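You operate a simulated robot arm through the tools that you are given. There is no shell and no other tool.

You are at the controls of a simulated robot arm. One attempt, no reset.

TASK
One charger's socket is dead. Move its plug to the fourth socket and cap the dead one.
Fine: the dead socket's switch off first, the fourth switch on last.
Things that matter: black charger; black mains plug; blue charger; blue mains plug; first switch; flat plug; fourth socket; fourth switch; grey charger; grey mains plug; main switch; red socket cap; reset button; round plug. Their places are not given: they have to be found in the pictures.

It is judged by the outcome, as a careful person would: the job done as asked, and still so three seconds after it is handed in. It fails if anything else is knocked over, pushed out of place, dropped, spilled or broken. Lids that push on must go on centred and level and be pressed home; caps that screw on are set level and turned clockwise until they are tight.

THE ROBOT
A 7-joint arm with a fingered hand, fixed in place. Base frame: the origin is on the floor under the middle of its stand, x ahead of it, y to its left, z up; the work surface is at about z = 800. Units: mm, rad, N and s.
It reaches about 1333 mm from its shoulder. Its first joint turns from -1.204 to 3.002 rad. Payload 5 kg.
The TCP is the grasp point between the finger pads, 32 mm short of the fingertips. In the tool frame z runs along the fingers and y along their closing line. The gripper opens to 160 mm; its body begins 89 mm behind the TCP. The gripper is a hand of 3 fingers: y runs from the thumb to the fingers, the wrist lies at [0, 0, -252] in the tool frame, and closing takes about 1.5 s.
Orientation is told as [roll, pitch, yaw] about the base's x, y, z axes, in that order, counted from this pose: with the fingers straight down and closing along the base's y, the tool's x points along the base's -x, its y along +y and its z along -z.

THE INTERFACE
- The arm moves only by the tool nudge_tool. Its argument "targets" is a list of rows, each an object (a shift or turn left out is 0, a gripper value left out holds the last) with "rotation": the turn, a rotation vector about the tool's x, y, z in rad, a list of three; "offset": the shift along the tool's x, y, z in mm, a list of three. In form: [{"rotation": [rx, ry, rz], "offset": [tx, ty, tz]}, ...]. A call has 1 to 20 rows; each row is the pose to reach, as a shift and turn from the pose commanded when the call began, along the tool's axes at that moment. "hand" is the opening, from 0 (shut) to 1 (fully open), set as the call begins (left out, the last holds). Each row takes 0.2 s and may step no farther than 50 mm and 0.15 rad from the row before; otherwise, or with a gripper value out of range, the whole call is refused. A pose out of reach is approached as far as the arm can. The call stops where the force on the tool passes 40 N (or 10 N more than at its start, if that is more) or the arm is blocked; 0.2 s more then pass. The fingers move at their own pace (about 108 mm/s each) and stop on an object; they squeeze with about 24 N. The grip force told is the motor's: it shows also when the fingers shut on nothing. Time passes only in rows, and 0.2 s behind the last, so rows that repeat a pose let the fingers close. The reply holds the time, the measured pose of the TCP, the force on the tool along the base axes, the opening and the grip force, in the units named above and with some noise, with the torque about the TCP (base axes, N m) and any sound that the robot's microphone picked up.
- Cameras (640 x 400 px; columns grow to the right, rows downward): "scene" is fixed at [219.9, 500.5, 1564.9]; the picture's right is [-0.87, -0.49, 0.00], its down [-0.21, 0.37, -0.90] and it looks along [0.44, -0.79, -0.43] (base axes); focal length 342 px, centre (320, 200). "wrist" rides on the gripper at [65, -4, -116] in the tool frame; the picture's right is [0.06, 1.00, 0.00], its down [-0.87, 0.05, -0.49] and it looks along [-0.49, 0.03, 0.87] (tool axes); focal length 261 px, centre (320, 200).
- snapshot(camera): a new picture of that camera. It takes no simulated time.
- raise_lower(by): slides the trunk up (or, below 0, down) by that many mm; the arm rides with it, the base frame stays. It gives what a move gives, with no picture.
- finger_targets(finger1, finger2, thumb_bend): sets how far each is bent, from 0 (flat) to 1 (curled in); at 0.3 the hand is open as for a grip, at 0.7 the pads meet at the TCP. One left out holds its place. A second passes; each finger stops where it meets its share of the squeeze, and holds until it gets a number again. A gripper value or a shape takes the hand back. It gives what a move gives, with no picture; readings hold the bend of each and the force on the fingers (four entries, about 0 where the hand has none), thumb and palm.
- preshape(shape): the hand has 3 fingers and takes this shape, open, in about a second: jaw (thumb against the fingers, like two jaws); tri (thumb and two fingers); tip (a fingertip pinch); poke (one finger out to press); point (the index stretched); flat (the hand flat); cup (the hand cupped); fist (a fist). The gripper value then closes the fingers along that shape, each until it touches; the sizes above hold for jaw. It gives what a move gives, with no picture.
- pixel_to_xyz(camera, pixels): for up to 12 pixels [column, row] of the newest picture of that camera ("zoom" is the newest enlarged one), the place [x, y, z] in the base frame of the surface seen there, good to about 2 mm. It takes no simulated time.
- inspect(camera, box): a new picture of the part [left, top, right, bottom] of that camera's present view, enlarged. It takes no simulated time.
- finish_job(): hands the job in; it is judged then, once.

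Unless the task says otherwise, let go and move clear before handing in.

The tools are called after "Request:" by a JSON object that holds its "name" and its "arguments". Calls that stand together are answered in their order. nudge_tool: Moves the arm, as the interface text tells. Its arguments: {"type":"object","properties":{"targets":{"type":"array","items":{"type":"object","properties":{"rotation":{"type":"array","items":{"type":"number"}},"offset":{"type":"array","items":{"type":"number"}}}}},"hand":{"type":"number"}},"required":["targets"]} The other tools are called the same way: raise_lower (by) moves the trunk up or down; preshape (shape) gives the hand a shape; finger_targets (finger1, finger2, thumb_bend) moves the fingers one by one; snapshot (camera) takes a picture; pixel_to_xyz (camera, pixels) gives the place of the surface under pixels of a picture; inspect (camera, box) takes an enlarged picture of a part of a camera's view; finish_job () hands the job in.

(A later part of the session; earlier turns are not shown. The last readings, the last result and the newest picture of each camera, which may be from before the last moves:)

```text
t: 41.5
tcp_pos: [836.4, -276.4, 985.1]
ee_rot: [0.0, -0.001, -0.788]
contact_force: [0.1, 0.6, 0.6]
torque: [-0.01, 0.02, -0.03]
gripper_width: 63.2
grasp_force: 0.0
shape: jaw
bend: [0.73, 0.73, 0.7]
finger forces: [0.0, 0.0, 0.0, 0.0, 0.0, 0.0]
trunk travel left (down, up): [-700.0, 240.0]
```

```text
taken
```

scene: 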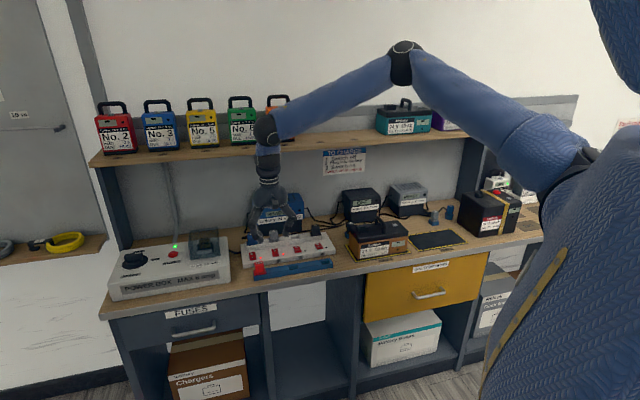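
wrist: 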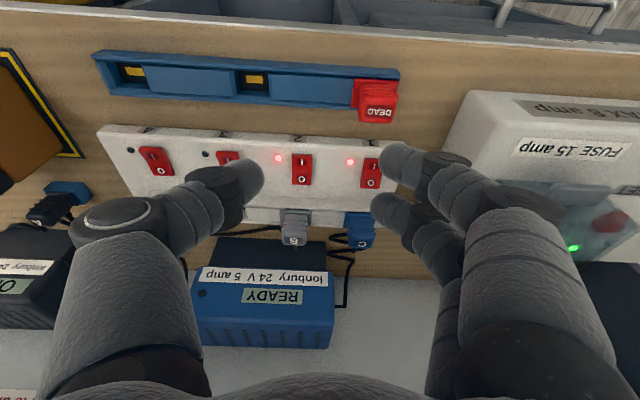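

Upright it reaches without complaint, so the commanded pose is the reached one. I'll continue 52 mm along the strip direction to come above the cap.

Request:
{"name": "nudge_tool", "arguments": {"targets": [{"offset": [2, 25, 0]}, {"offset": [4, 50, 0]}, {"offset": [4, 52, 0]}, {"offset": [4, 52, 0]}]}}

Request:
{"name": "snapshot", "arguments": {"camera": "wrist"}}

Request:
{"name": "inspect", "arguments": {"camera": "scene", "box": [220, 190, 340, 290]}}

```text
t: 42.5
tcp_pos: [845.0, -260.1, 998.1]
ee_rot: [0.006, -0.004, -0.787]
contact_force: [0.2, -0.1, 0.2]
torque: [0.04, -0.01, 0.0]
gripper_width: 63.6
grasp_force: 0.0
shape: jaw
bend: [0.73, 0.73, 0.7]
finger forces: [0.0, 0.1, 0.0, 0.0, 0.1, 0.0]
out of reach, approached as far as the arm can: row 1, 2, 3, 4
trunk travel left (down, up): [-700.0, 240.0]
```

```text
taken
```

wrist: 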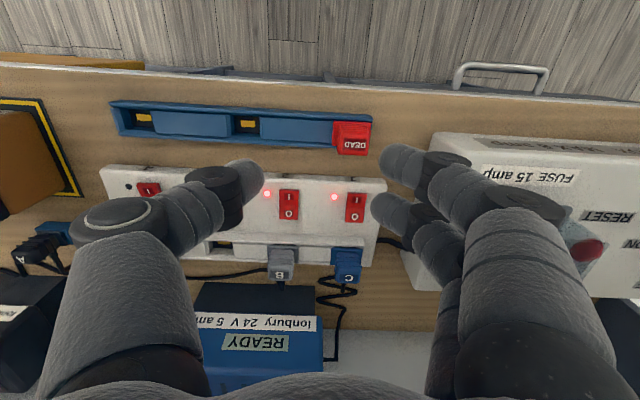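

```text
4.00 times, centred on (280, 240) of scene
```

zoom: 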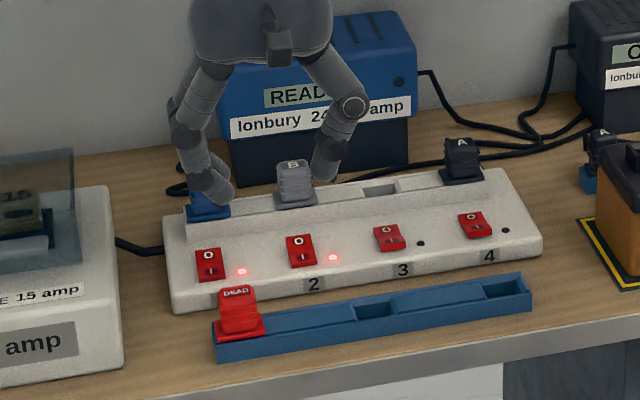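

Still limited, and the hand is drifting upward as it stretches. I'll look at where the elbow and shoulder are, to judge whether lowering the trunk would help.

Request:
{"name": "snapshot", "arguments": {"camera": "scene"}}

Request:
{"name": "pixel_to_xyz", "arguments": {"camera": "scene", "pixels": [[403, 65], [410, 55], [590, 170], [560, 150], [266, 130], [268, 165], [500, 110], [330, 100], [600, 60], [620, 20], [560, 200]]}}

```text
taken
```

scene: 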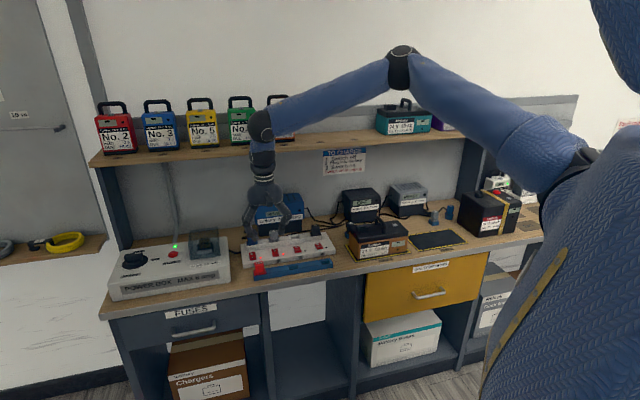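

```text
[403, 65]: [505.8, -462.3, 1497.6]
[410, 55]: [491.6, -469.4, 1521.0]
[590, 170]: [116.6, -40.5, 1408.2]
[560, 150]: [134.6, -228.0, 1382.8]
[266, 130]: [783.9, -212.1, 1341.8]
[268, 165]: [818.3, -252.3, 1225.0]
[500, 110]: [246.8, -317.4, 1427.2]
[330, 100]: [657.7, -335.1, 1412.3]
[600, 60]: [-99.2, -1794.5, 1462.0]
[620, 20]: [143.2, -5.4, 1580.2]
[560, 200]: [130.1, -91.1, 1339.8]
```

The elbow isn't fully stretched, so a wrist joint is probably the limit at this yaw. I'll turn the hand back to the easier yaw (+45°, closing across the strip), which also suits the cordless cap.

Request:
{"name": "nudge_tool", "arguments": {"targets": [{"rotation": [0, 0, -0.143]}, {"rotation": [0, 0, -0.286]}, {"rotation": [0, 0, -0.429]}, {"rotation": [0, 0, -0.571]}, {"rotation": [0, 0, -0.714]}, {"rotation": [0, 0, -0.857]}, {"rotation": [0, 0, -1.0]}, {"rotation": [0, 0, -1.143]}, {"rotation": [0, 0, -1.286]}, {"rotation": [0, 0, -1.429]}, {"rotation": [0, 0, -1.571]}, {"rotation": [0, 0, -1.571]}]}}

Request:
{"name": "nudge_tool", "arguments": {"targets": [{"offset": [-17, 0, 10]}, {"offset": [-34, 0, 20]}, {"offset": [-34, 0, 20]}]}}

Request:
{"name": "snapshot", "arguments": {"camera": "wrist"}}

Request:
{"name": "snapshot", "arguments": {"camera": "scene"}}

```text
t: 45.1
tcp_pos: [842.2, -261.2, 999.6]
ee_rot: [-0.002, 0.0, 0.785]
contact_force: [1.0, -0.5, -0.3]
torque: [0.0, 0.0, -0.02]
gripper_width: 63.8
grasp_force: 0.1
shape: jaw
bend: [0.73, 0.73, 0.7]
finger forces: [0.0, 0.1, 0.0, 0.0, 0.0, 0.0]
trunk travel left (down, up): [-700.0, 240.0]
```

```text
t: 45.9
tcp_pos: [843.1, -259.1, 995.6]
ee_rot: [-0.002, -0.003, 0.783]
contact_force: [0.0, -0.3, 0.4]
torque: [0.03, 0.01, -0.01]
gripper_width: 63.8
grasp_force: 0.0
shape: jaw
bend: [0.73, 0.73, 0.7]
finger forces: [0.0, 0.1, 0.0, 0.0, 0.0, 0.1]
out of reach, approached as far as the arm can: row 1, 2, 3
trunk travel left (down, up): [-700.0, 240.0]
```

```text
taken
```

wrist: 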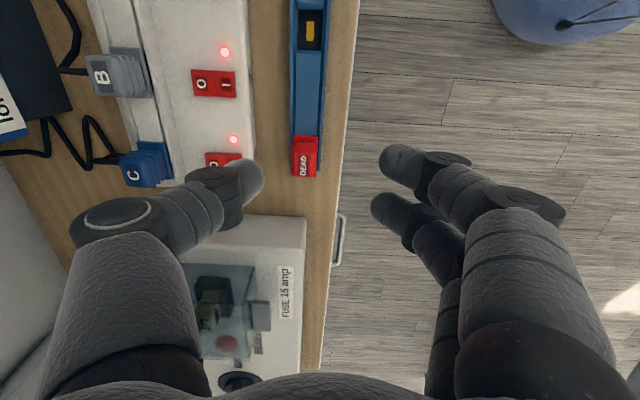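

```text
taken
```

scene: 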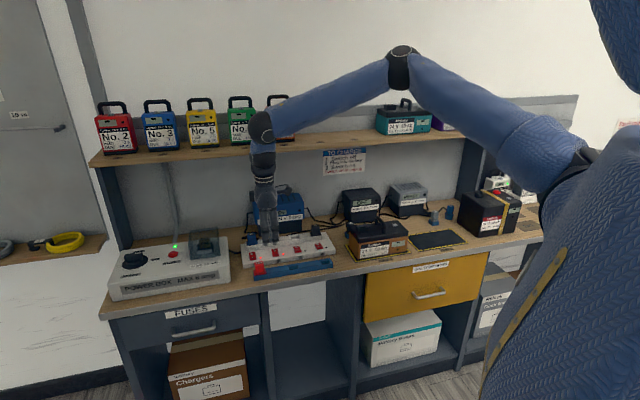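

Still out of reach at the same spot, so it isn't the yaw. The forearm comes in nearly level and the wrist must bend sharply to point down, so I'll raise the trunk to steepen the forearm and then try again.

Request:
{"name": "raise_lower", "arguments": {"by": 120}}

Request:
{"name": "nudge_tool", "arguments": {"targets": [{"offset": [0, 0, 40]}, {"offset": [0, 0, 80]}, {"offset": [0, 0, 120]}, {"offset": [-17, 0, 130]}, {"offset": [-34, 0, 140]}, {"offset": [-34, 0, 140]}]}}

Request:
{"name": "snapshot", "arguments": {"camera": "scene"}}

```text
t: 47.4
tcp_pos: [843.1, -258.8, 1116.3]
ee_rot: [-0.005, -0.004, 0.784]
contact_force: [0.6, -0.2, -0.1]
torque: [-0.01, 0.0, -0.03]
gripper_width: 63.7
grasp_force: 0.0
shape: jaw
bend: [0.73, 0.73, 0.7]
finger forces: [0.0, 0.0, 0.0, 0.1, 0.1, 0.0]
trunk travel left (down, up): [-820.0, 120.0]
```

```text
t: 48.8
tcp_pos: [810.9, -289.2, 1024.9]
ee_rot: [-0.002, -0.006, 0.783]
contact_force: [0.2, 0.2, 0.2]
torque: [-0.05, -0.03, -0.04]
gripper_width: 63.5
grasp_force: 0.1
shape: jaw
bend: [0.73, 0.73, 0.7]
finger forces: [0.1, 0.1, 0.0, 0.0, 0.1, 0.0]
out of reach, approached as far as the arm can: row 1, 2, 3, 4, 5, 6
trunk travel left (down, up): [-820.0, 120.0]
```

```text
taken
```

scene: 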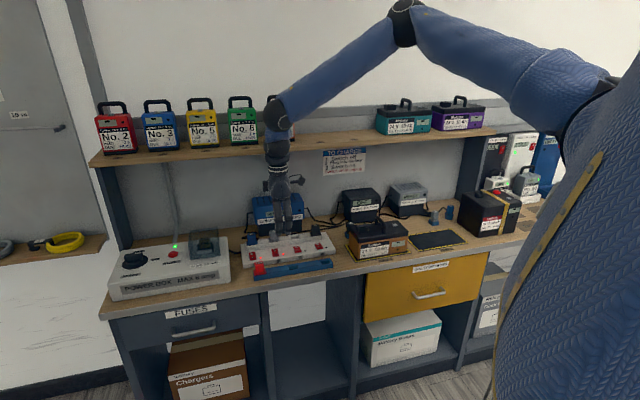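

Raising made it worse, so lowering the trunk is what helps. I'll lift the hand first and then lower the trunk by 270.

Request:
{"name": "nudge_tool", "arguments": {"targets": [{"offset": [0, 0, -50]}, {"offset": [0, 0, -100]}, {"offset": [0, 0, -150]}, {"offset": [0, 0, -150]}]}}

Request:
{"name": "raise_lower", "arguments": {"by": -220}}

Request:
{"name": "snapshot", "arguments": {"camera": "scene"}}

```text
t: 49.8
tcp_pos: [809.9, -287.5, 1177.3]
ee_rot: [-0.002, -0.003, 0.785]
contact_force: [0.4, -0.1, 0.7]
torque: [0.03, 0.02, 0.02]
gripper_width: 63.6
grasp_force: 0.1
shape: jaw
bend: [0.73, 0.73, 0.7]
finger forces: [0.0, 0.0, 0.1, 0.0, 0.1, 0.0]
trunk travel left (down, up): [-820.0, 120.0]
```

```text
t: 52.1
tcp_pos: [808.8, -286.5, 958.6]
ee_rot: [-0.004, -0.003, 0.783]
contact_force: [0.3, -0.2, -0.1]
torque: [0.03, 0.01, 0.03]
gripper_width: 63.9
grasp_force: 0.1
shape: jaw
bend: [0.73, 0.73, 0.7]
finger forces: [0.0, 0.1, 0.0, 0.0, 0.0, 0.0]
trunk travel left (down, up): [-600.0, 340.0]
```

```text
taken
```

scene: 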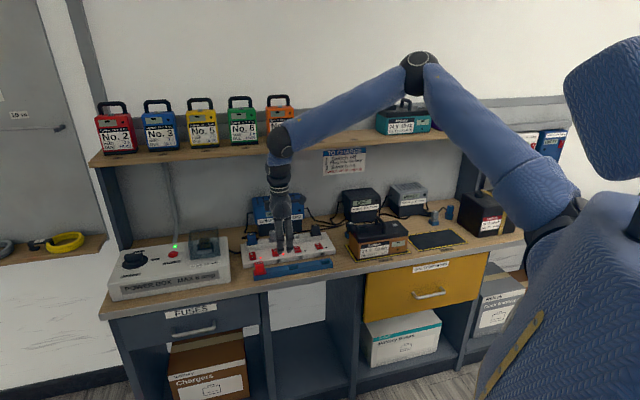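

Trunk is now 100 below where it started. I'll try moving along toward the cap from here.

Request:
{"name": "nudge_tool", "arguments": {"targets": [{"offset": [-25, -3, 0]}, {"offset": [-50, -6, 0]}, {"offset": [-78, -9, 0]}, {"offset": [-78, -9, 0]}]}}

Request:
{"name": "snapshot", "arguments": {"camera": "wrist"}}

```text
t: 53.1
tcp_pos: [857.8, -249.0, 959.6]
ee_rot: [-0.003, -0.008, 0.785]
contact_force: [0.1, -0.1, -0.8]
torque: [-0.03, 0.01, 0.02]
gripper_width: 63.5
grasp_force: 0.0
shape: jaw
bend: [0.73, 0.73, 0.7]
finger forces: [0.0, 0.0, 0.1, 0.0, 0.0, 0.0]
out of reach, approached as far as the arm can: row 3, 4
trunk travel left (down, up): [-600.0, 340.0]
```

```text
taken
```

wrist: 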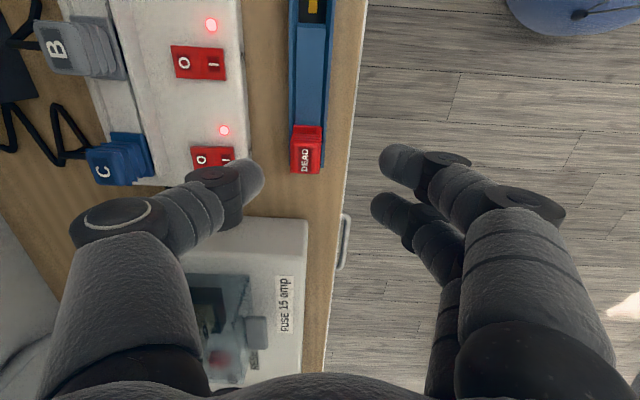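

Better: it now reaches further and lower. I'll lift the hand 200 and lower the trunk another 220.

Request:
{"name": "nudge_tool", "arguments": {"targets": [{"offset": [0, 0, -50]}, {"offset": [0, 0, -100]}, {"offset": [0, 0, -150]}, {"offset": [0, 0, -200]}, {"offset": [0, 0, -200]}]}}

Request:
{"name": "raise_lower", "arguments": {"by": -210}}

Request:
{"name": "snapshot", "arguments": {"camera": "scene"}}

Request:
{"name": "snapshot", "arguments": {"camera": "wrist"}}

```text
t: 54.3
tcp_pos: [833.8, -265.1, 1148.2]
ee_rot: [-0.003, -0.021, 0.782]
contact_force: [1.0, 0.3, -0.1]
torque: [0.01, 0.01, 0.01]
gripper_width: 64.0
grasp_force: 0.1
shape: jaw
bend: [0.73, 0.73, 0.7]
finger forces: [0.0, 0.1, 0.0, 0.0, 0.0, 0.0]
out of reach, approached as far as the arm can: row 2, 3, 4, 5
trunk travel left (down, up): [-600.0, 340.0]
```

```text
t: 56.6
tcp_pos: [833.2, -265.3, 937.5]
ee_rot: [-0.003, -0.021, 0.784]
contact_force: [-0.5, 0.7, -0.7]
torque: [0.01, -0.05, -0.02]
gripper_width: 63.6
grasp_force: 0.0
shape: jaw
bend: [0.73, 0.73, 0.7]
finger forces: [0.1, 0.0, 0.1, 0.0, 0.1, 0.0]
trunk travel left (down, up): [-390.0, 550.0]
```

```text
taken
```

scene: 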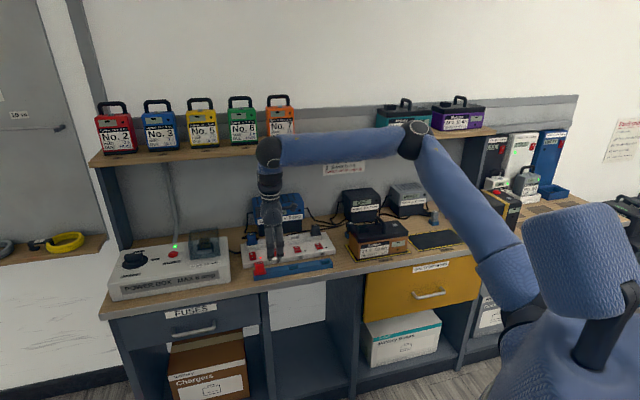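

```text
taken
```

wrist: 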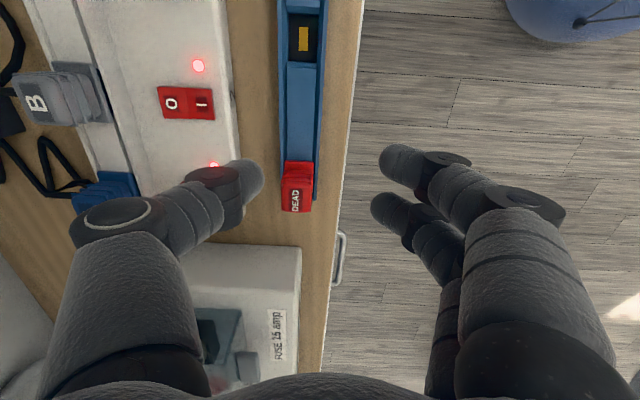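

Now the trunk is 310 below its start. I'll try the move to the cap again.

Request:
{"name": "nudge_tool", "arguments": {"targets": [{"offset": [-23, -3, 0]}, {"offset": [-46, -6, 0]}, {"offset": [-46, -6, 0]}]}}

Request:
{"name": "snapshot", "arguments": {"camera": "wrist"}}

Request:
{"name": "inspect", "arguments": {"camera": "scene", "box": [220, 190, 340, 290]}}

```text
t: 57.4
tcp_pos: [841.1, -255.7, 926.7]
ee_rot: [-0.005, -0.034, 0.784]
contact_force: [-0.3, 0.3, 0.6]
torque: [0.01, 0.01, -0.01]
gripper_width: 63.5
grasp_force: 0.0
shape: jaw
bend: [0.73, 0.73, 0.7]
finger forces: [0.0, 0.0, 0.1, 0.1, 0.0, 0.0]
out of reach, approached as far as the arm can: row 1, 2, 3
trunk travel left (down, up): [-390.0, 550.0]
```

```text
taken
```

wrist: 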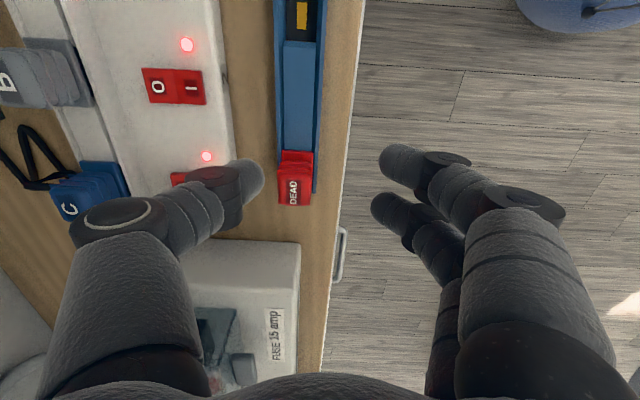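

```text
4.00 times, centred on (280, 240) of scene
```

zoom: 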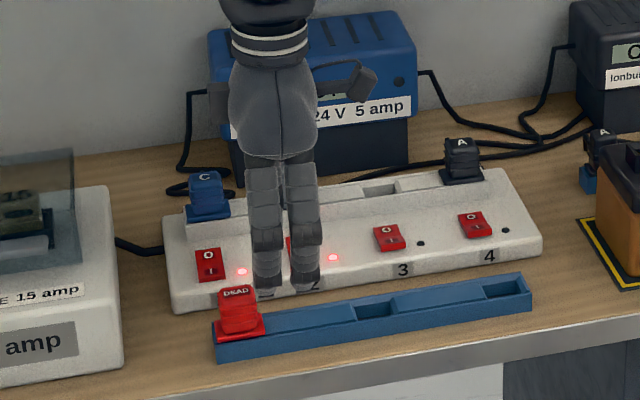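

The limit now shows from the other side: the hand was being tipped outward. So a middle trunk height plus a slight outward lean (about the closing line) should reach; first I'll measure the cap from this close view.

Request:
{"name": "inspect", "arguments": {"camera": "wrist", "box": [250, 130, 350, 220]}}

Request:
{"name": "pixel_to_xyz", "arguments": {"camera": "zoom", "pixels": [[245, 215], [290, 215], [335, 215], [290, 250], [290, 300], [250, 130], [390, 130], [285, 110], [390, 280], [375, 170], [300, 170], [215, 215]]}}

```text
4.44 times, centred on (300, 175) of wrist
```

zoom: 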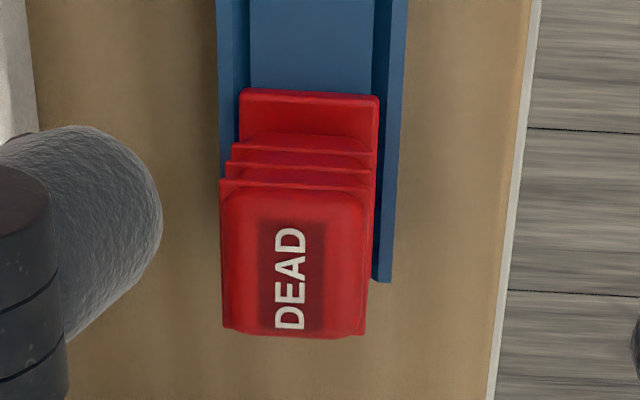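

```text
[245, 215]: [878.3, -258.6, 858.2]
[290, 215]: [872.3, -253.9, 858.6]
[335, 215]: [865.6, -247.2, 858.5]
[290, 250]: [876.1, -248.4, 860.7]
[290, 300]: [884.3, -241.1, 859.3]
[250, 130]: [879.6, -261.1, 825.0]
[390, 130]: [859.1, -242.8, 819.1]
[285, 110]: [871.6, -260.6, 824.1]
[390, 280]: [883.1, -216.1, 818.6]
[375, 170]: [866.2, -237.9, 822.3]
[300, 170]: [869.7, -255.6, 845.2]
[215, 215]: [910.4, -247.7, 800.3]
```

The cap's body is centred at a≈446.6, b≈−795 with its top at z≈860 and flange top at 824.5. I'll check the power box's nearest edges and then raise the trunk 110.

Request:
{"name": "pixel_to_xyz", "arguments": {"camera": "wrist", "pixels": [[298, 245], [250, 243], [298, 280], [200, 243], [310, 245], [230, 145], [320, 200]]}}

Request:
{"name": "raise_lower", "arguments": {"by": 110}}

```text
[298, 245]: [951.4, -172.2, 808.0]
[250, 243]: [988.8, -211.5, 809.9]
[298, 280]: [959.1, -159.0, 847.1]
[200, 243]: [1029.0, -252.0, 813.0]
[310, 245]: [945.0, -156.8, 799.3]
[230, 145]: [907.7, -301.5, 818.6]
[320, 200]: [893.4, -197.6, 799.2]
```

```text
t: 58.8
tcp_pos: [840.3, -256.0, 1036.1]
ee_rot: [-0.003, -0.035, 0.784]
contact_force: [-0.1, -0.4, 0.0]
torque: [-0.01, -0.02, -0.02]
gripper_width: 63.7
grasp_force: 0.0
shape: jaw
bend: [0.73, 0.73, 0.7]
finger forces: [0.0, 0.0, 0.0, 0.1, 0.1, 0.0]
trunk travel left (down, up): [-500.0, 440.0]
```

The box is ~85 mm beyond the cap, so no conflict. I'll set a −0.2 rad outward lean and go to a hover above the cap.

Request:
{"name": "nudge_tool", "arguments": {"targets": [{"offset": [0, -8, 0], "rotation": [0, -0.08, 0]}, {"offset": [-5, -19.8, 10], "rotation": [0, -0.165, 0]}, {"offset": [-20, -19.8, 30], "rotation": [0, -0.165, 0]}, {"offset": [-26.9, -19.8, 60], "rotation": [0, -0.165, 0]}, {"offset": [-26.9, -19.8, 100], "rotation": [0, -0.165, 0]}, {"offset": [-26.9, -19.8, 107], "rotation": [0, -0.165, 0]}, {"offset": [-26.9, -19.8, 107], "rotation": [0, -0.165, 0]}]}}

Request:
{"name": "snapshot", "arguments": {"camera": "wrist"}}

Request:
{"name": "snapshot", "arguments": {"camera": "scene"}}

```text
t: 60.4
tcp_pos: [879.0, -247.5, 929.7]
ee_rot: [-0.005, -0.201, 0.784]
contact_force: [-0.1, -0.5, -0.1]
torque: [-0.01, 0.0, 0.0]
gripper_width: 63.8
grasp_force: 0.0
shape: jaw
bend: [0.73, 0.73, 0.7]
finger forces: [0.0, 0.1, 0.0, 0.0, 0.0, 0.1]
trunk travel left (down, up): [-500.0, 440.0]
```

```text
taken
```

wrist: 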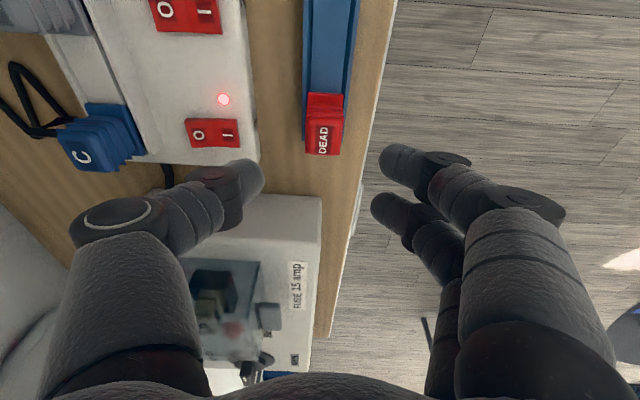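

```text
taken
```

scene: 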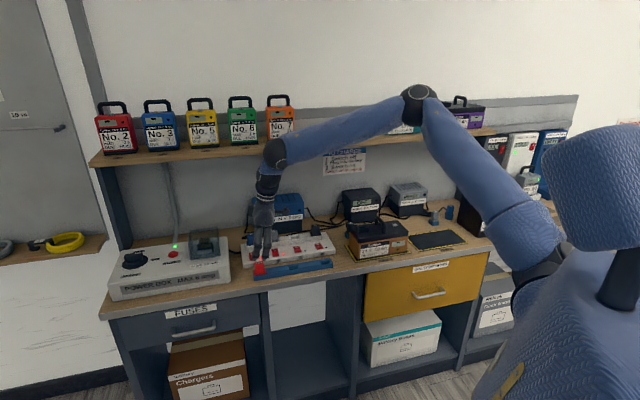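

Reached cleanly: TCP a=446.5, b=−796.5, leaned 0.2. I'll descend to just above the cap and check alignment.

Request:
{"name": "nudge_tool", "arguments": {"targets": [{"offset": [6, 1.5, 18]}, {"offset": [9.8, 1.5, 35.8]}, {"offset": [9.8, 1.5, 35.8]}]}}

Request:
{"name": "inspect", "arguments": {"camera": "wrist", "box": [220, 80, 440, 230]}}

Request:
{"name": "inspect", "arguments": {"camera": "scene", "box": [230, 215, 310, 285]}}

```text
t: 61.2
tcp_pos: [874.8, -249.1, 894.6]
ee_rot: [-0.005, -0.2, 0.785]
contact_force: [0.1, 0.4, -0.4]
torque: [-0.02, -0.01, -0.01]
gripper_width: 63.9
grasp_force: 0.2
shape: jaw
bend: [0.73, 0.73, 0.7]
finger forces: [0.0, 0.0, 0.0, 0.1, 0.1, 0.0]
trunk travel left (down, up): [-500.0, 440.0]
```

```text
2.67 times, centred on (330, 155) of wrist
```

zoom: 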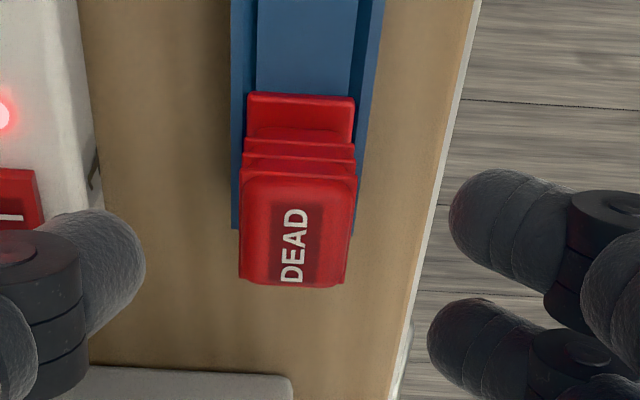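

```text
5.71 times, centred on (270, 250) of scene
```

zoom: 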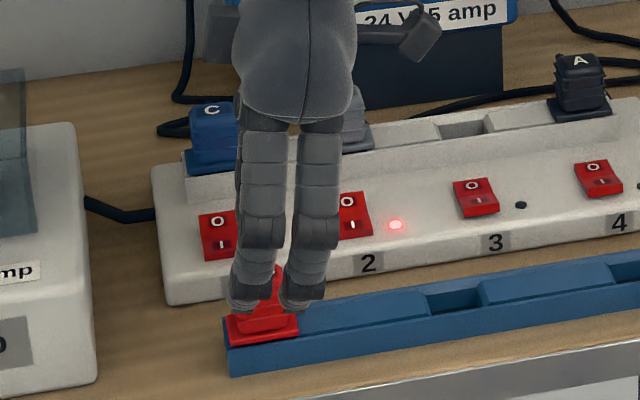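

The cap is centred between thumb (145) and fingers (~440). I'll lower 38 mm around it.

Request:
{"name": "nudge_tool", "arguments": {"targets": [{"offset": [3, 0, 14.7]}, {"offset": [5, 0, 24.5]}, {"offset": [6.4, 0, 31.4]}, {"offset": [7.6, 0, 37.2]}, {"offset": [7.6, 0, 37.2]}]}}

Request:
{"name": "inspect", "arguments": {"camera": "wrist", "box": [220, 80, 440, 230]}}

Request:
{"name": "inspect", "arguments": {"camera": "scene", "box": [240, 235, 300, 285]}}

```text
t: 62.4
tcp_pos: [875.3, -250.4, 856.6]
ee_rot: [-0.004, -0.201, 0.784]
contact_force: [-0.1, 0.1, 0.4]
torque: [0.02, -0.01, 0.0]
gripper_width: 63.9
grasp_force: 0.0
shape: jaw
bend: [0.73, 0.73, 0.7]
finger forces: [0.0, 0.0, 0.0, 0.0, 0.1, 0.0]
trunk travel left (down, up): [-500.0, 440.0]
```

```text
2.67 times, centred on (330, 155) of wrist
```

zoom: 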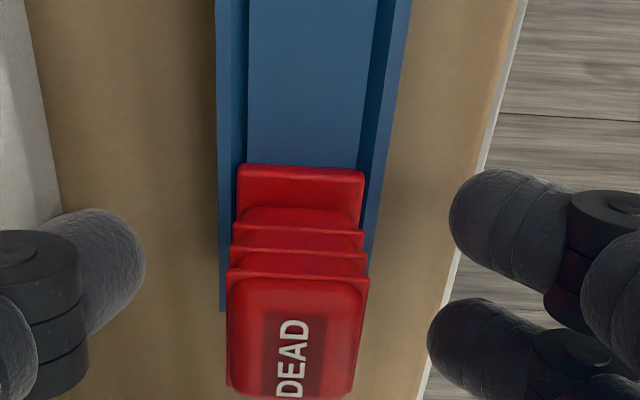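

```text
8.00 times, centred on (270, 260) of scene
```

zoom: 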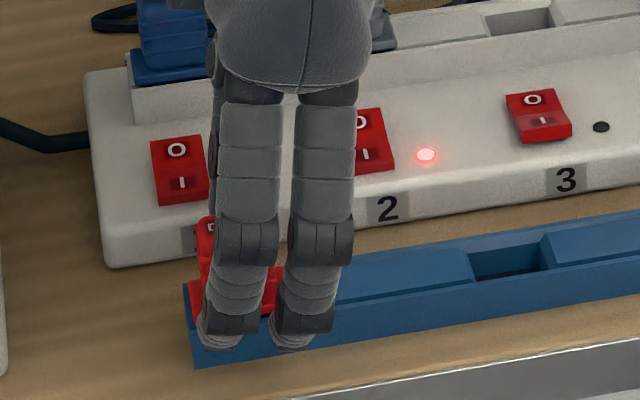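

Everything is clear and centred; I'll shift 2 mm along the strip and close on the cap.

Request:
{"name": "nudge_tool", "arguments": {"targets": [{"offset": [-2, 0, 0.4]}, {"offset": [-2, 0, 0.4]}]}}

Request:
{"name": "nudge_tool", "arguments": {"targets": [{"offset": [0, 0, 0]}, {"offset": [0, 0, 0]}, {"offset": [0, 0, 0]}, {"offset": [0, 0, 0]}, {"offset": [0, 0, 0]}, {"offset": [0, 0, 0]}], "hand": 0.05}}

Request:
{"name": "inspect", "arguments": {"camera": "wrist", "box": [220, 80, 440, 230]}}

Request:
{"name": "inspect", "arguments": {"camera": "scene", "box": [240, 235, 300, 285]}}

```text
t: 63.0
tcp_pos: [876.4, -248.7, 855.8]
ee_rot: [-0.005, -0.202, 0.785]
contact_force: [-0.1, -0.3, 0.4]
torque: [0.03, 0.0, 0.02]
gripper_width: 63.8
grasp_force: 0.0
shape: jaw
bend: [0.73, 0.73, 0.7]
finger forces: [0.0, 0.0, 0.0, 0.1, 0.0, 0.0]
trunk travel left (down, up): [-500.0, 440.0]
```

```text
t: 64.4
tcp_pos: [876.6, -248.9, 857.7]
ee_rot: [-0.004, -0.199, 0.783]
contact_force: [0.2, 0.0, 0.6]
torque: [0.01, -0.04, -0.03]
gripper_width: 20.9
grasp_force: 23.9
shape: jaw
bend: [0.72, 0.72, 0.7]
finger forces: [10.7, 10.6, 0.0, 0.0, 21.4, 0.1]
trunk travel left (down, up): [-500.0, 440.0]
```

```text
2.67 times, centred on (330, 155) of wrist
```

zoom: 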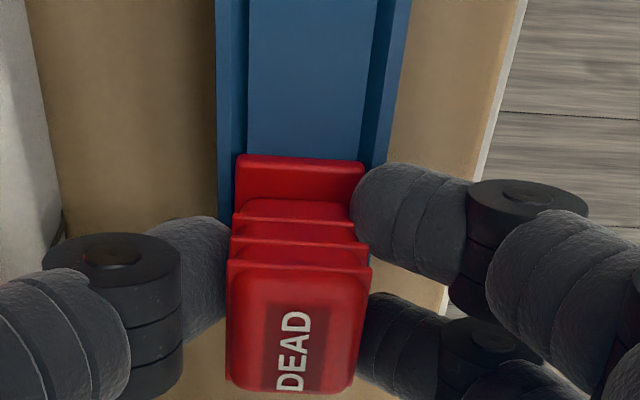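

```text
8.00 times, centred on (270, 260) of scene
```

zoom: 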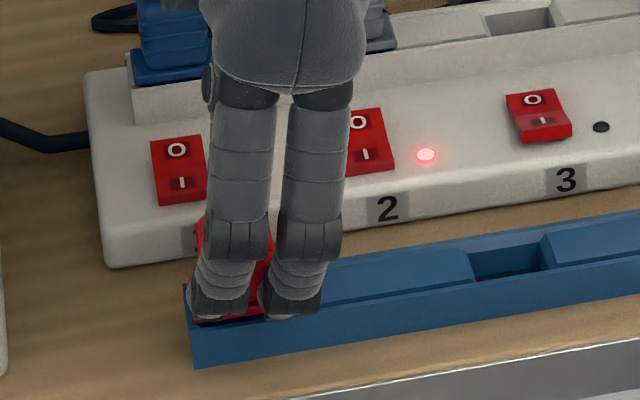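

A firm, balanced grip on the cap (10.7/10.6 against 21.4 N). I'll lift it straight up, checking that the rail stays put.

Request:
{"name": "nudge_tool", "arguments": {"targets": [{"offset": [-0.6, 0, -2.9]}, {"offset": [-1.2, 0, -5.9]}, {"offset": [-2, 0, -9.8]}, {"offset": [-3, 0, -14.7]}, {"offset": [-5, 0, -24.5]}, {"offset": [-5, 0, -24.5]}]}}

Request:
{"name": "inspect", "arguments": {"camera": "scene", "box": [240, 215, 340, 285]}}

Request:
{"name": "inspect", "arguments": {"camera": "wrist", "box": [220, 80, 440, 230]}}

```text
t: 65.8
tcp_pos: [875.7, -248.6, 880.4]
ee_rot: [-0.004, -0.2, 0.784]
contact_force: [-0.6, 0.3, -0.7]
torque: [0.01, -0.02, 0.01]
gripper_width: 20.8
grasp_force: 23.8
shape: jaw
bend: [0.72, 0.72, 0.7]
finger forces: [10.7, 10.6, 0.1, 0.0, 21.4, 0.0]
trunk travel left (down, up): [-500.0, 440.0]
```

```text
5.71 times, centred on (290, 250) of scene
```

zoom: 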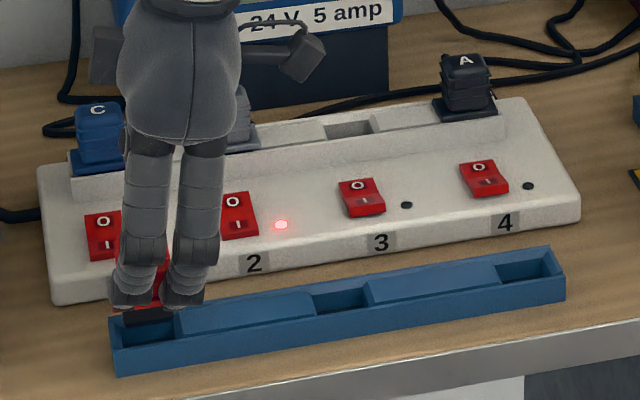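

```text
2.67 times, centred on (330, 155) of wrist
```

zoom: 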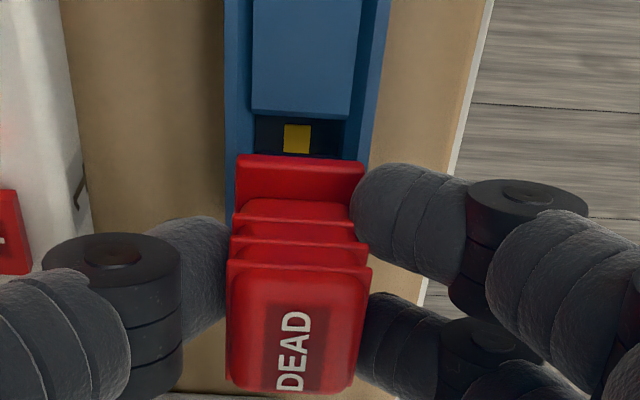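

The cap is free and the rail hasn't moved. I'll raise it further and measure the rail's brass contact to get the exact shift to socket 3.

Request:
{"name": "nudge_tool", "arguments": {"targets": [{"offset": [-5, 0, -24.5]}, {"offset": [-10, 0, -49]}, {"offset": [-12.9, 0, -63.7]}, {"offset": [-12.9, 0, -63.7]}]}}

Request:
{"name": "inspect", "arguments": {"camera": "wrist", "box": [260, 60, 380, 160]}}

```text
t: 66.8
tcp_pos: [876.0, -246.8, 947.2]
ee_rot: [-0.006, -0.199, 0.784]
contact_force: [-0.3, -0.1, -0.3]
torque: [-0.02, -0.02, -0.01]
gripper_width: 20.4
grasp_force: 23.0
shape: jaw
bend: [0.72, 0.72, 0.7]
finger forces: [10.6, 10.7, 0.0, 0.0, 21.3, 0.1]
trunk travel left (down, up): [-500.0, 440.0]
```

```text
4.00 times, centred on (320, 110) of wrist
```

zoom: 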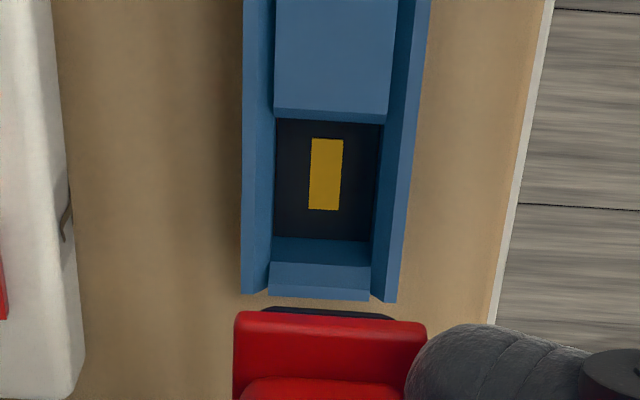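

Request:
{"name": "pixel_to_xyz", "arguments": {"camera": "zoom", "pixels": [[326, 174], [313, 141], [341, 141], [338, 207], [311, 207], [278, 125], [378, 127], [275, 236], [370, 238], [325, 125], [325, 235]]}}

```text
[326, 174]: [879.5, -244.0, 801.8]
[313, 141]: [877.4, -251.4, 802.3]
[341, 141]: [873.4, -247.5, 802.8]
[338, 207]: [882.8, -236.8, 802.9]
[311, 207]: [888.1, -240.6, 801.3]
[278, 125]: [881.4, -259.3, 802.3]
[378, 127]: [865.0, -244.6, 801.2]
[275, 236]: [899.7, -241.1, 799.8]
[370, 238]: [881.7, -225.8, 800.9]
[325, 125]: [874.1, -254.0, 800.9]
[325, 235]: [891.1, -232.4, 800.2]
```

The rail's brass is at a=449.7, b=−795.0, z≈802; socket 3's is at a=290.2, b=−956.3, z≈826.4. So the shift is −159.5 along, −161.3 across, +24.5 up; I'll carry the cap along first, then part-way across.

Request:
{"name": "nudge_tool", "arguments": {"targets": [{"offset": [39.2, 0, -8]}, {"offset": [78.4, 0, -15.9]}, {"offset": [117.6, 0, -23.9]}, {"offset": [156.3, 0, -31.7]}, {"offset": [156.3, -40, -31.7]}, {"offset": [156.3, -80, -31.7]}, {"offset": [156.3, -110, -31.7]}, {"offset": [156.3, -110, -31.7]}]}}

Request:
{"name": "snapshot", "arguments": {"camera": "wrist"}}

Request:
{"name": "snapshot", "arguments": {"camera": "scene"}}

```text
t: 68.6
tcp_pos: [837.8, -437.7, 947.2]
ee_rot: [-0.005, -0.202, 0.784]
contact_force: [0.2, 0.3, -0.4]
torque: [-0.04, 0.01, 0.03]
gripper_width: 20.6
grasp_force: 24.0
shape: jaw
bend: [0.72, 0.72, 0.7]
finger forces: [10.7, 10.6, 0.1, 0.0, 21.6, 0.0]
trunk travel left (down, up): [-500.0, 440.0]
```

```text
taken
```

wrist: 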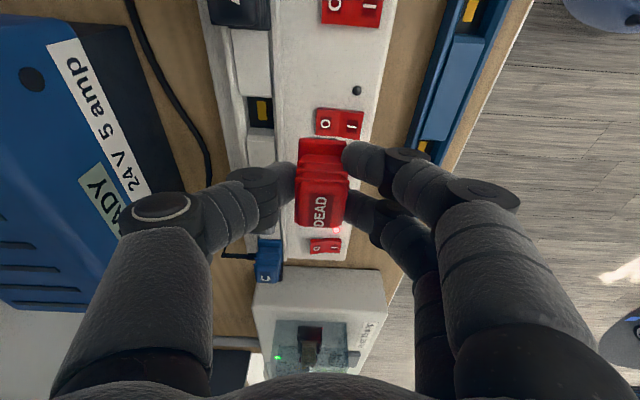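

```text
taken
```

scene: 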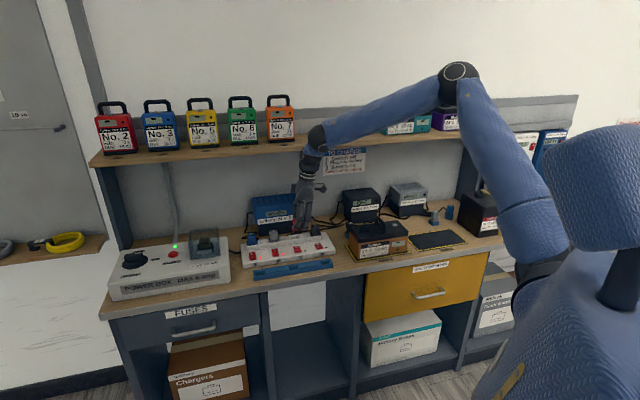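

The cap is held well and TCP is 50 mm short of the socket row. I'll check the wrist's gap to the shelf, and take a second pose reading.

Request:
{"name": "pixel_to_xyz", "arguments": {"camera": "scene", "pixels": [[316, 138], [310, 136], [322, 128], [310, 165], [308, 150], [303, 175], [345, 120], [400, 95], [458, 75]]}}

Request:
{"name": "nudge_tool", "arguments": {"targets": [{"offset": [0, 0, 0]}, {"offset": [0, 0, 0]}]}}

Request:
{"name": "inspect", "arguments": {"camera": "scene", "box": [270, 100, 350, 220]}}

```text
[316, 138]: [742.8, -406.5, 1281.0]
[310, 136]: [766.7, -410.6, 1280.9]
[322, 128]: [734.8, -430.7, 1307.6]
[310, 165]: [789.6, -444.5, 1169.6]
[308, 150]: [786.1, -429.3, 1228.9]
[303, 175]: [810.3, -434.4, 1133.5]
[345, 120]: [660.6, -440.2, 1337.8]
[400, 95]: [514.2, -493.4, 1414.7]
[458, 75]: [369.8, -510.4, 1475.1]
```

```text
t: 69.2
tcp_pos: [840.7, -437.6, 945.8]
ee_rot: [-0.005, -0.199, 0.784]
contact_force: [-0.4, -0.1, -0.4]
torque: [0.01, 0.0, -0.01]
gripper_width: 20.7
grasp_force: 23.8
shape: jaw
bend: [0.72, 0.72, 0.7]
finger forces: [10.7, 10.7, 0.0, 0.0, 21.5, 0.0]
trunk travel left (down, up): [-500.0, 440.0]
```

```text
3.33 times, centred on (310, 160) of scene
```

zoom: 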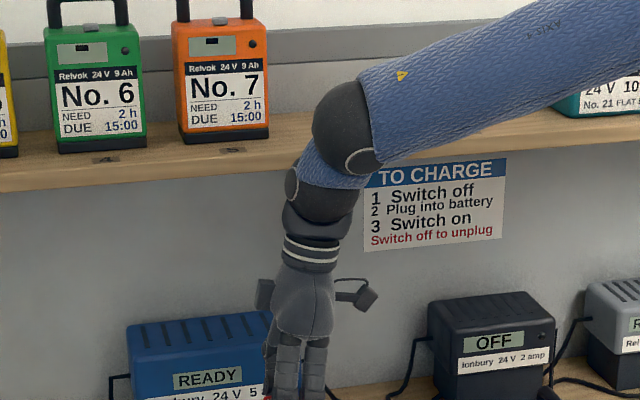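

The wrist will clear the shelf by over 25 mm. I'll continue the last 51 mm to above socket 3.

Request:
{"name": "nudge_tool", "arguments": {"targets": [{"offset": [0, -25, 0]}, {"offset": [0, -51.3, 0]}, {"offset": [0, -51.3, 0]}, {"offset": [0, -51.3, 0]}]}}

Request:
{"name": "snapshot", "arguments": {"camera": "wrist"}}

Request:
{"name": "inspect", "arguments": {"camera": "wrist", "box": [260, 60, 380, 160]}}

Request:
{"name": "inspect", "arguments": {"camera": "scene", "box": [260, 190, 340, 250]}}

```text
t: 70.2
tcp_pos: [876.2, -474.7, 947.7]
ee_rot: [-0.005, -0.2, 0.783]
contact_force: [0.1, 0.4, 0.4]
torque: [-0.03, -0.02, 0.02]
gripper_width: 20.4
grasp_force: 23.7
shape: jaw
bend: [0.72, 0.72, 0.7]
finger forces: [10.7, 10.7, 0.0, 0.1, 21.5, 0.1]
trunk travel left (down, up): [-500.0, 440.0]
```

```text
taken
```

wrist: 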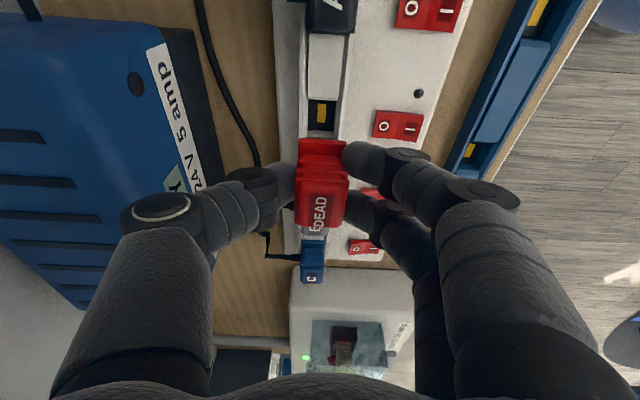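

```text
4.00 times, centred on (320, 110) of wrist
```

zoom: 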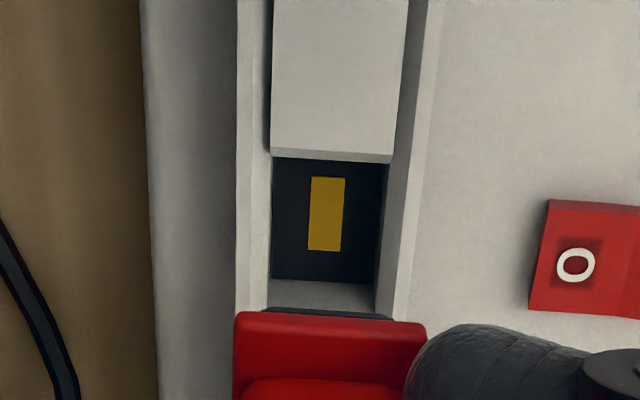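

```text
6.67 times, centred on (300, 220) of scene
```

zoom: 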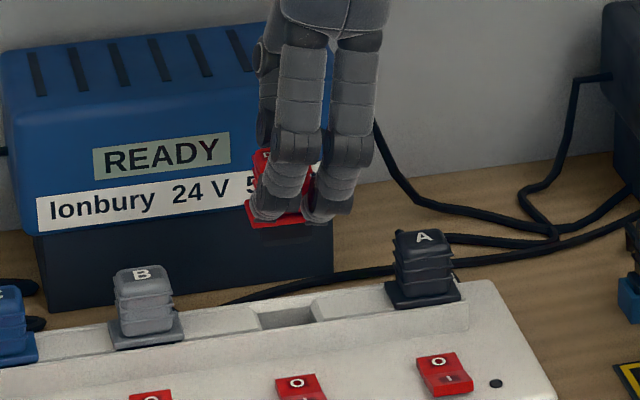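

Projecting both views, the brass sits within 0.5 mm of where it was under the cap in the rail, so alignment is good. I'll lower the cap into socket 3 slowly.

Request:
{"name": "nudge_tool", "arguments": {"targets": [{"offset": [4.5, 0.2, 19.5]}, {"offset": [8.1, 0.2, 37.1]}, {"offset": [9.2, 0.2, 43]}, {"offset": [10, 0.2, 46.9]}, {"offset": [10.6, 0.2, 49.9]}, {"offset": [11.2, 0.2, 52.8]}, {"offset": [11.8, 0.2, 55.8]}, {"offset": [12.4, 0.2, 58.7]}, {"offset": [12.9, 0.2, 61.2]}, {"offset": [13.3, 0.2, 63.1]}, {"offset": [13.5, 0.2, 64.1]}]}}

Request:
{"name": "snapshot", "arguments": {"camera": "wrist"}}

Request:
{"name": "inspect", "arguments": {"camera": "scene", "box": [265, 210, 335, 260]}}

```text
t: 72.6
tcp_pos: [875.9, -476.5, 881.6]
ee_rot: [-0.006, -0.202, 0.784]
contact_force: [0.0, -0.2, -0.3]
torque: [-0.02, -0.02, -0.01]
gripper_width: 20.6
grasp_force: 24.2
shape: jaw
bend: [0.72, 0.72, 0.7]
finger forces: [10.7, 10.8, 0.0, 0.0, 21.5, 0.0]
trunk travel left (down, up): [-500.0, 440.0]
```

```text
taken
```

wrist: 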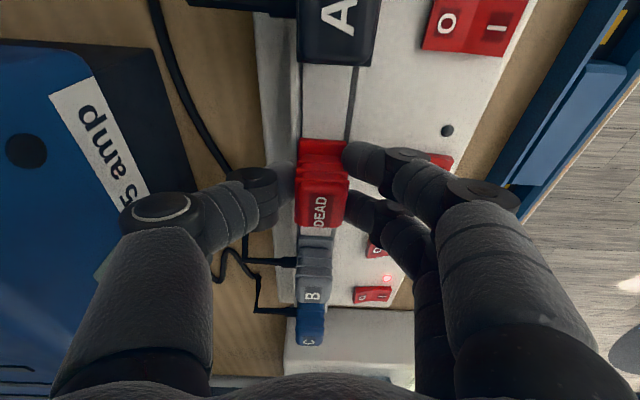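

```text
8.00 times, centred on (300, 235) of scene
```

zoom: 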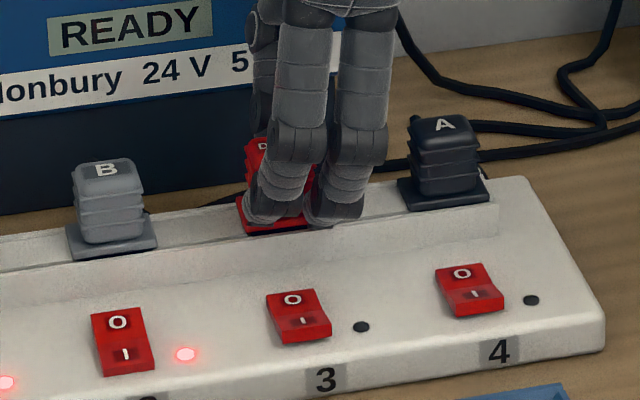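

It entered with no force and the height is about right. I'll press on gently in small steps until it's home.

Request:
{"name": "nudge_tool", "arguments": {"targets": [{"offset": [0.2, 0, 1]}, {"offset": [0.4, 0, 2]}, {"offset": [0.6, 0, 3]}, {"offset": [0.6, 0, 3]}]}}

Request:
{"name": "inspect", "arguments": {"camera": "scene", "box": [280, 220, 325, 250]}}

```text
t: 73.6
tcp_pos: [876.0, -474.0, 879.4]
ee_rot: [-0.007, -0.2, 0.784]
contact_force: [0.0, -1.8, 10.7]
torque: [0.0, 0.02, 0.02]
gripper_width: 20.9
grasp_force: 23.9
shape: jaw
bend: [0.72, 0.72, 0.7]
finger forces: [12.2, 11.7, 0.0, 0.0, 25.6, 0.0]
trunk travel left (down, up): [-500.0, 440.0]
```

```text
13.33 times, centred on (302, 235) of scene
```

zoom: 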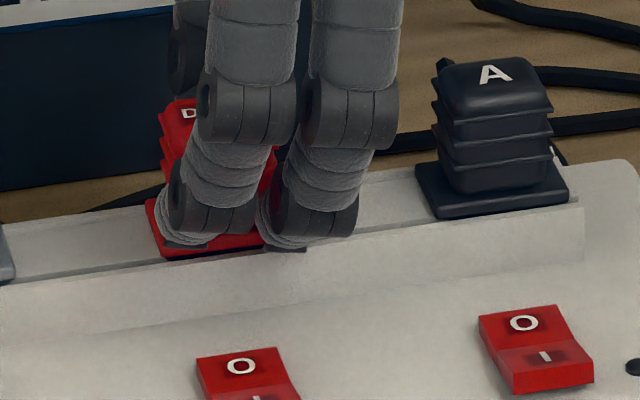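

Contact at 10.7 N now. I'll press 2 mm more for certainty, then ease off, open and lift to inspect.

Request:
{"name": "nudge_tool", "arguments": {"targets": [{"offset": [0.2, 0, 1]}, {"offset": [0.4, 0, 2]}, {"offset": [0.4, 0, 2]}]}}

Request:
{"name": "nudge_tool", "arguments": {"targets": [{"offset": [-0.4, 0, -2]}, {"offset": [-0.8, 0, -4]}]}}

Request:
{"name": "nudge_tool", "arguments": {"targets": [{"offset": [0, 0, 0]}, {"offset": [0, 0, 0]}, {"offset": [0, 0, 0]}, {"offset": [0, 0, 0]}], "hand": 0.38}}

Request:
{"name": "nudge_tool", "arguments": {"targets": [{"offset": [-2, 0, -9.8]}, {"offset": [-6, 0, -29.4]}, {"offset": [-14, 0, -68.6]}, {"offset": [-20, 0, -98]}, {"offset": [-20, 0, -98]}]}}

Request:
{"name": "snapshot", "arguments": {"camera": "wrist"}}

Request:
{"name": "inspect", "arguments": {"camera": "scene", "box": [255, 210, 335, 260]}}

```text
t: 74.4
tcp_pos: [875.6, -474.8, 879.0]
ee_rot: [-0.009, -0.202, 0.785]
contact_force: [4.2, -2.6, 21.4]
torque: [-0.01, -0.12, 0.0]
gripper_width: 21.8
grasp_force: 23.6
shape: jaw
bend: [0.73, 0.73, 0.71]
finger forces: [12.4, 11.8, 0.0, 0.0, 29.2, 0.0]
trunk travel left (down, up): [-500.0, 440.0]
```

```text
t: 75.0
tcp_pos: [874.8, -475.2, 880.2]
ee_rot: [-0.003, -0.197, 0.786]
contact_force: [0.7, 2.0, 3.5]
torque: [0.1, 0.02, 0.02]
gripper_width: 21.4
grasp_force: 23.6
shape: jaw
bend: [0.73, 0.73, 0.71]
finger forces: [12.2, 12.1, 0.0, 0.1, 23.4, 0.0]
trunk travel left (down, up): [-500.0, 440.0]
```

```text
t: 76.0
tcp_pos: [876.0, -475.5, 881.7]
ee_rot: [-0.007, -0.201, 0.783]
contact_force: [0.1, -0.3, -0.2]
torque: [0.04, -0.01, 0.0]
gripper_width: 60.3
grasp_force: 0.1
shape: jaw
bend: [0.73, 0.73, 0.7]
finger forces: [0.0, 0.0, 0.0, 0.0, 0.0, 0.0]
trunk travel left (down, up): [-500.0, 440.0]
```

```text
t: 77.2
tcp_pos: [876.6, -476.3, 980.9]
ee_rot: [-0.006, -0.201, 0.784]
contact_force: [0.4, 0.0, 0.7]
torque: [-0.03, 0.01, -0.03]
gripper_width: 60.3
grasp_force: 0.2
shape: jaw
bend: [0.73, 0.73, 0.7]
finger forces: [0.1, 0.1, 0.0, 0.0, 0.0, 0.1]
trunk travel left (down, up): [-500.0, 440.0]
```

```text
taken
```

wrist: 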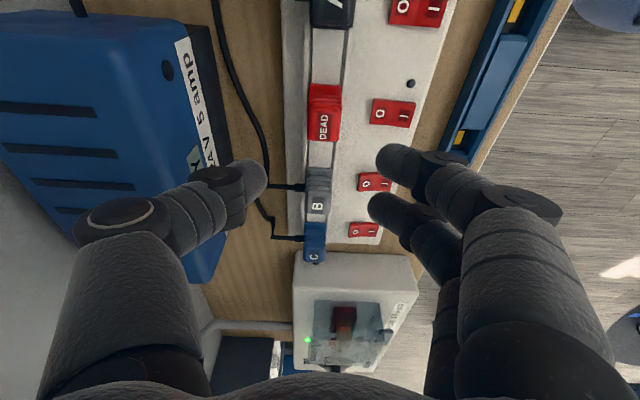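

```text
8.00 times, centred on (295, 235) of scene
```

zoom: 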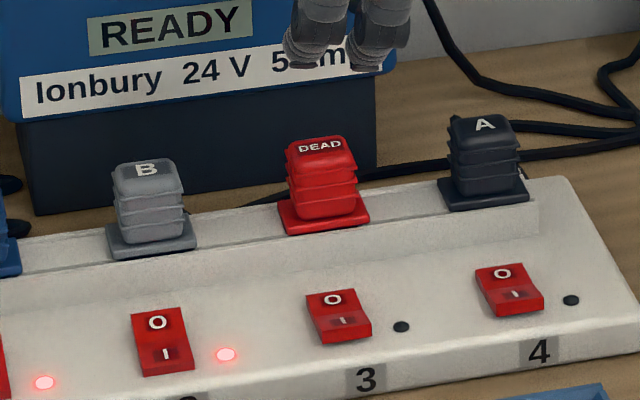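

The red cap sits in socket 3 between B and A. I'll compare its height and level to its neighbours.

Request:
{"name": "pixel_to_xyz", "arguments": {"camera": "zoom", "pixels": [[318, 150], [300, 155], [340, 148], [484, 128], [147, 172], [290, 225], [330, 218], [362, 212], [120, 250], [185, 240], [455, 200], [515, 192]]}}

Request:
{"name": "inspect", "arguments": {"camera": "scene", "box": [265, 215, 325, 245]}}

Request:
{"name": "inspect", "arguments": {"camera": "wrist", "box": [260, 0, 400, 220]}}

```text
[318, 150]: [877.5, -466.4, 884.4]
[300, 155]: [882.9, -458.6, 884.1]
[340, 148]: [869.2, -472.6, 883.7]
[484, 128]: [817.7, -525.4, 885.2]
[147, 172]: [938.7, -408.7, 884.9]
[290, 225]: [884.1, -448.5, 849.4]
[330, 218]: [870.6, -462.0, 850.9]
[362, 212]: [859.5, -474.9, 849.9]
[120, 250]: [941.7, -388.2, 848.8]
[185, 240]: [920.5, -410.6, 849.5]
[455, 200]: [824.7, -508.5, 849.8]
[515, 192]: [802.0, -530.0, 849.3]
```

```text
10.67 times, centred on (295, 230) of scene
```

zoom: 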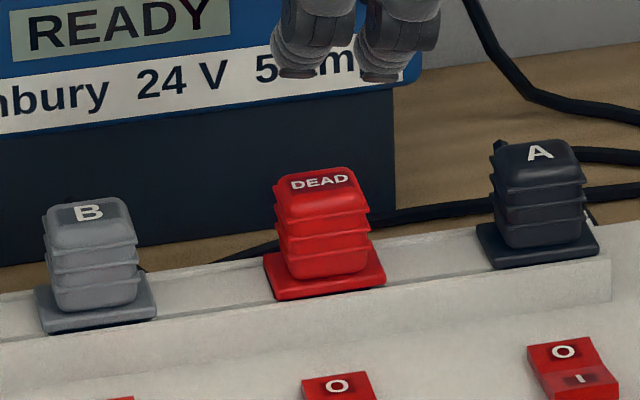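

```text
1.82 times, centred on (330, 110) of wrist
```

zoom: 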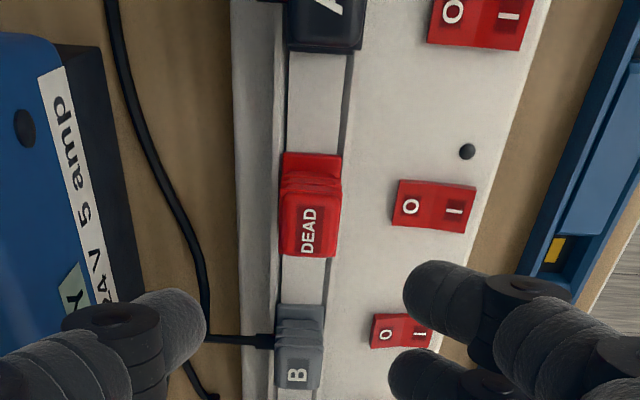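

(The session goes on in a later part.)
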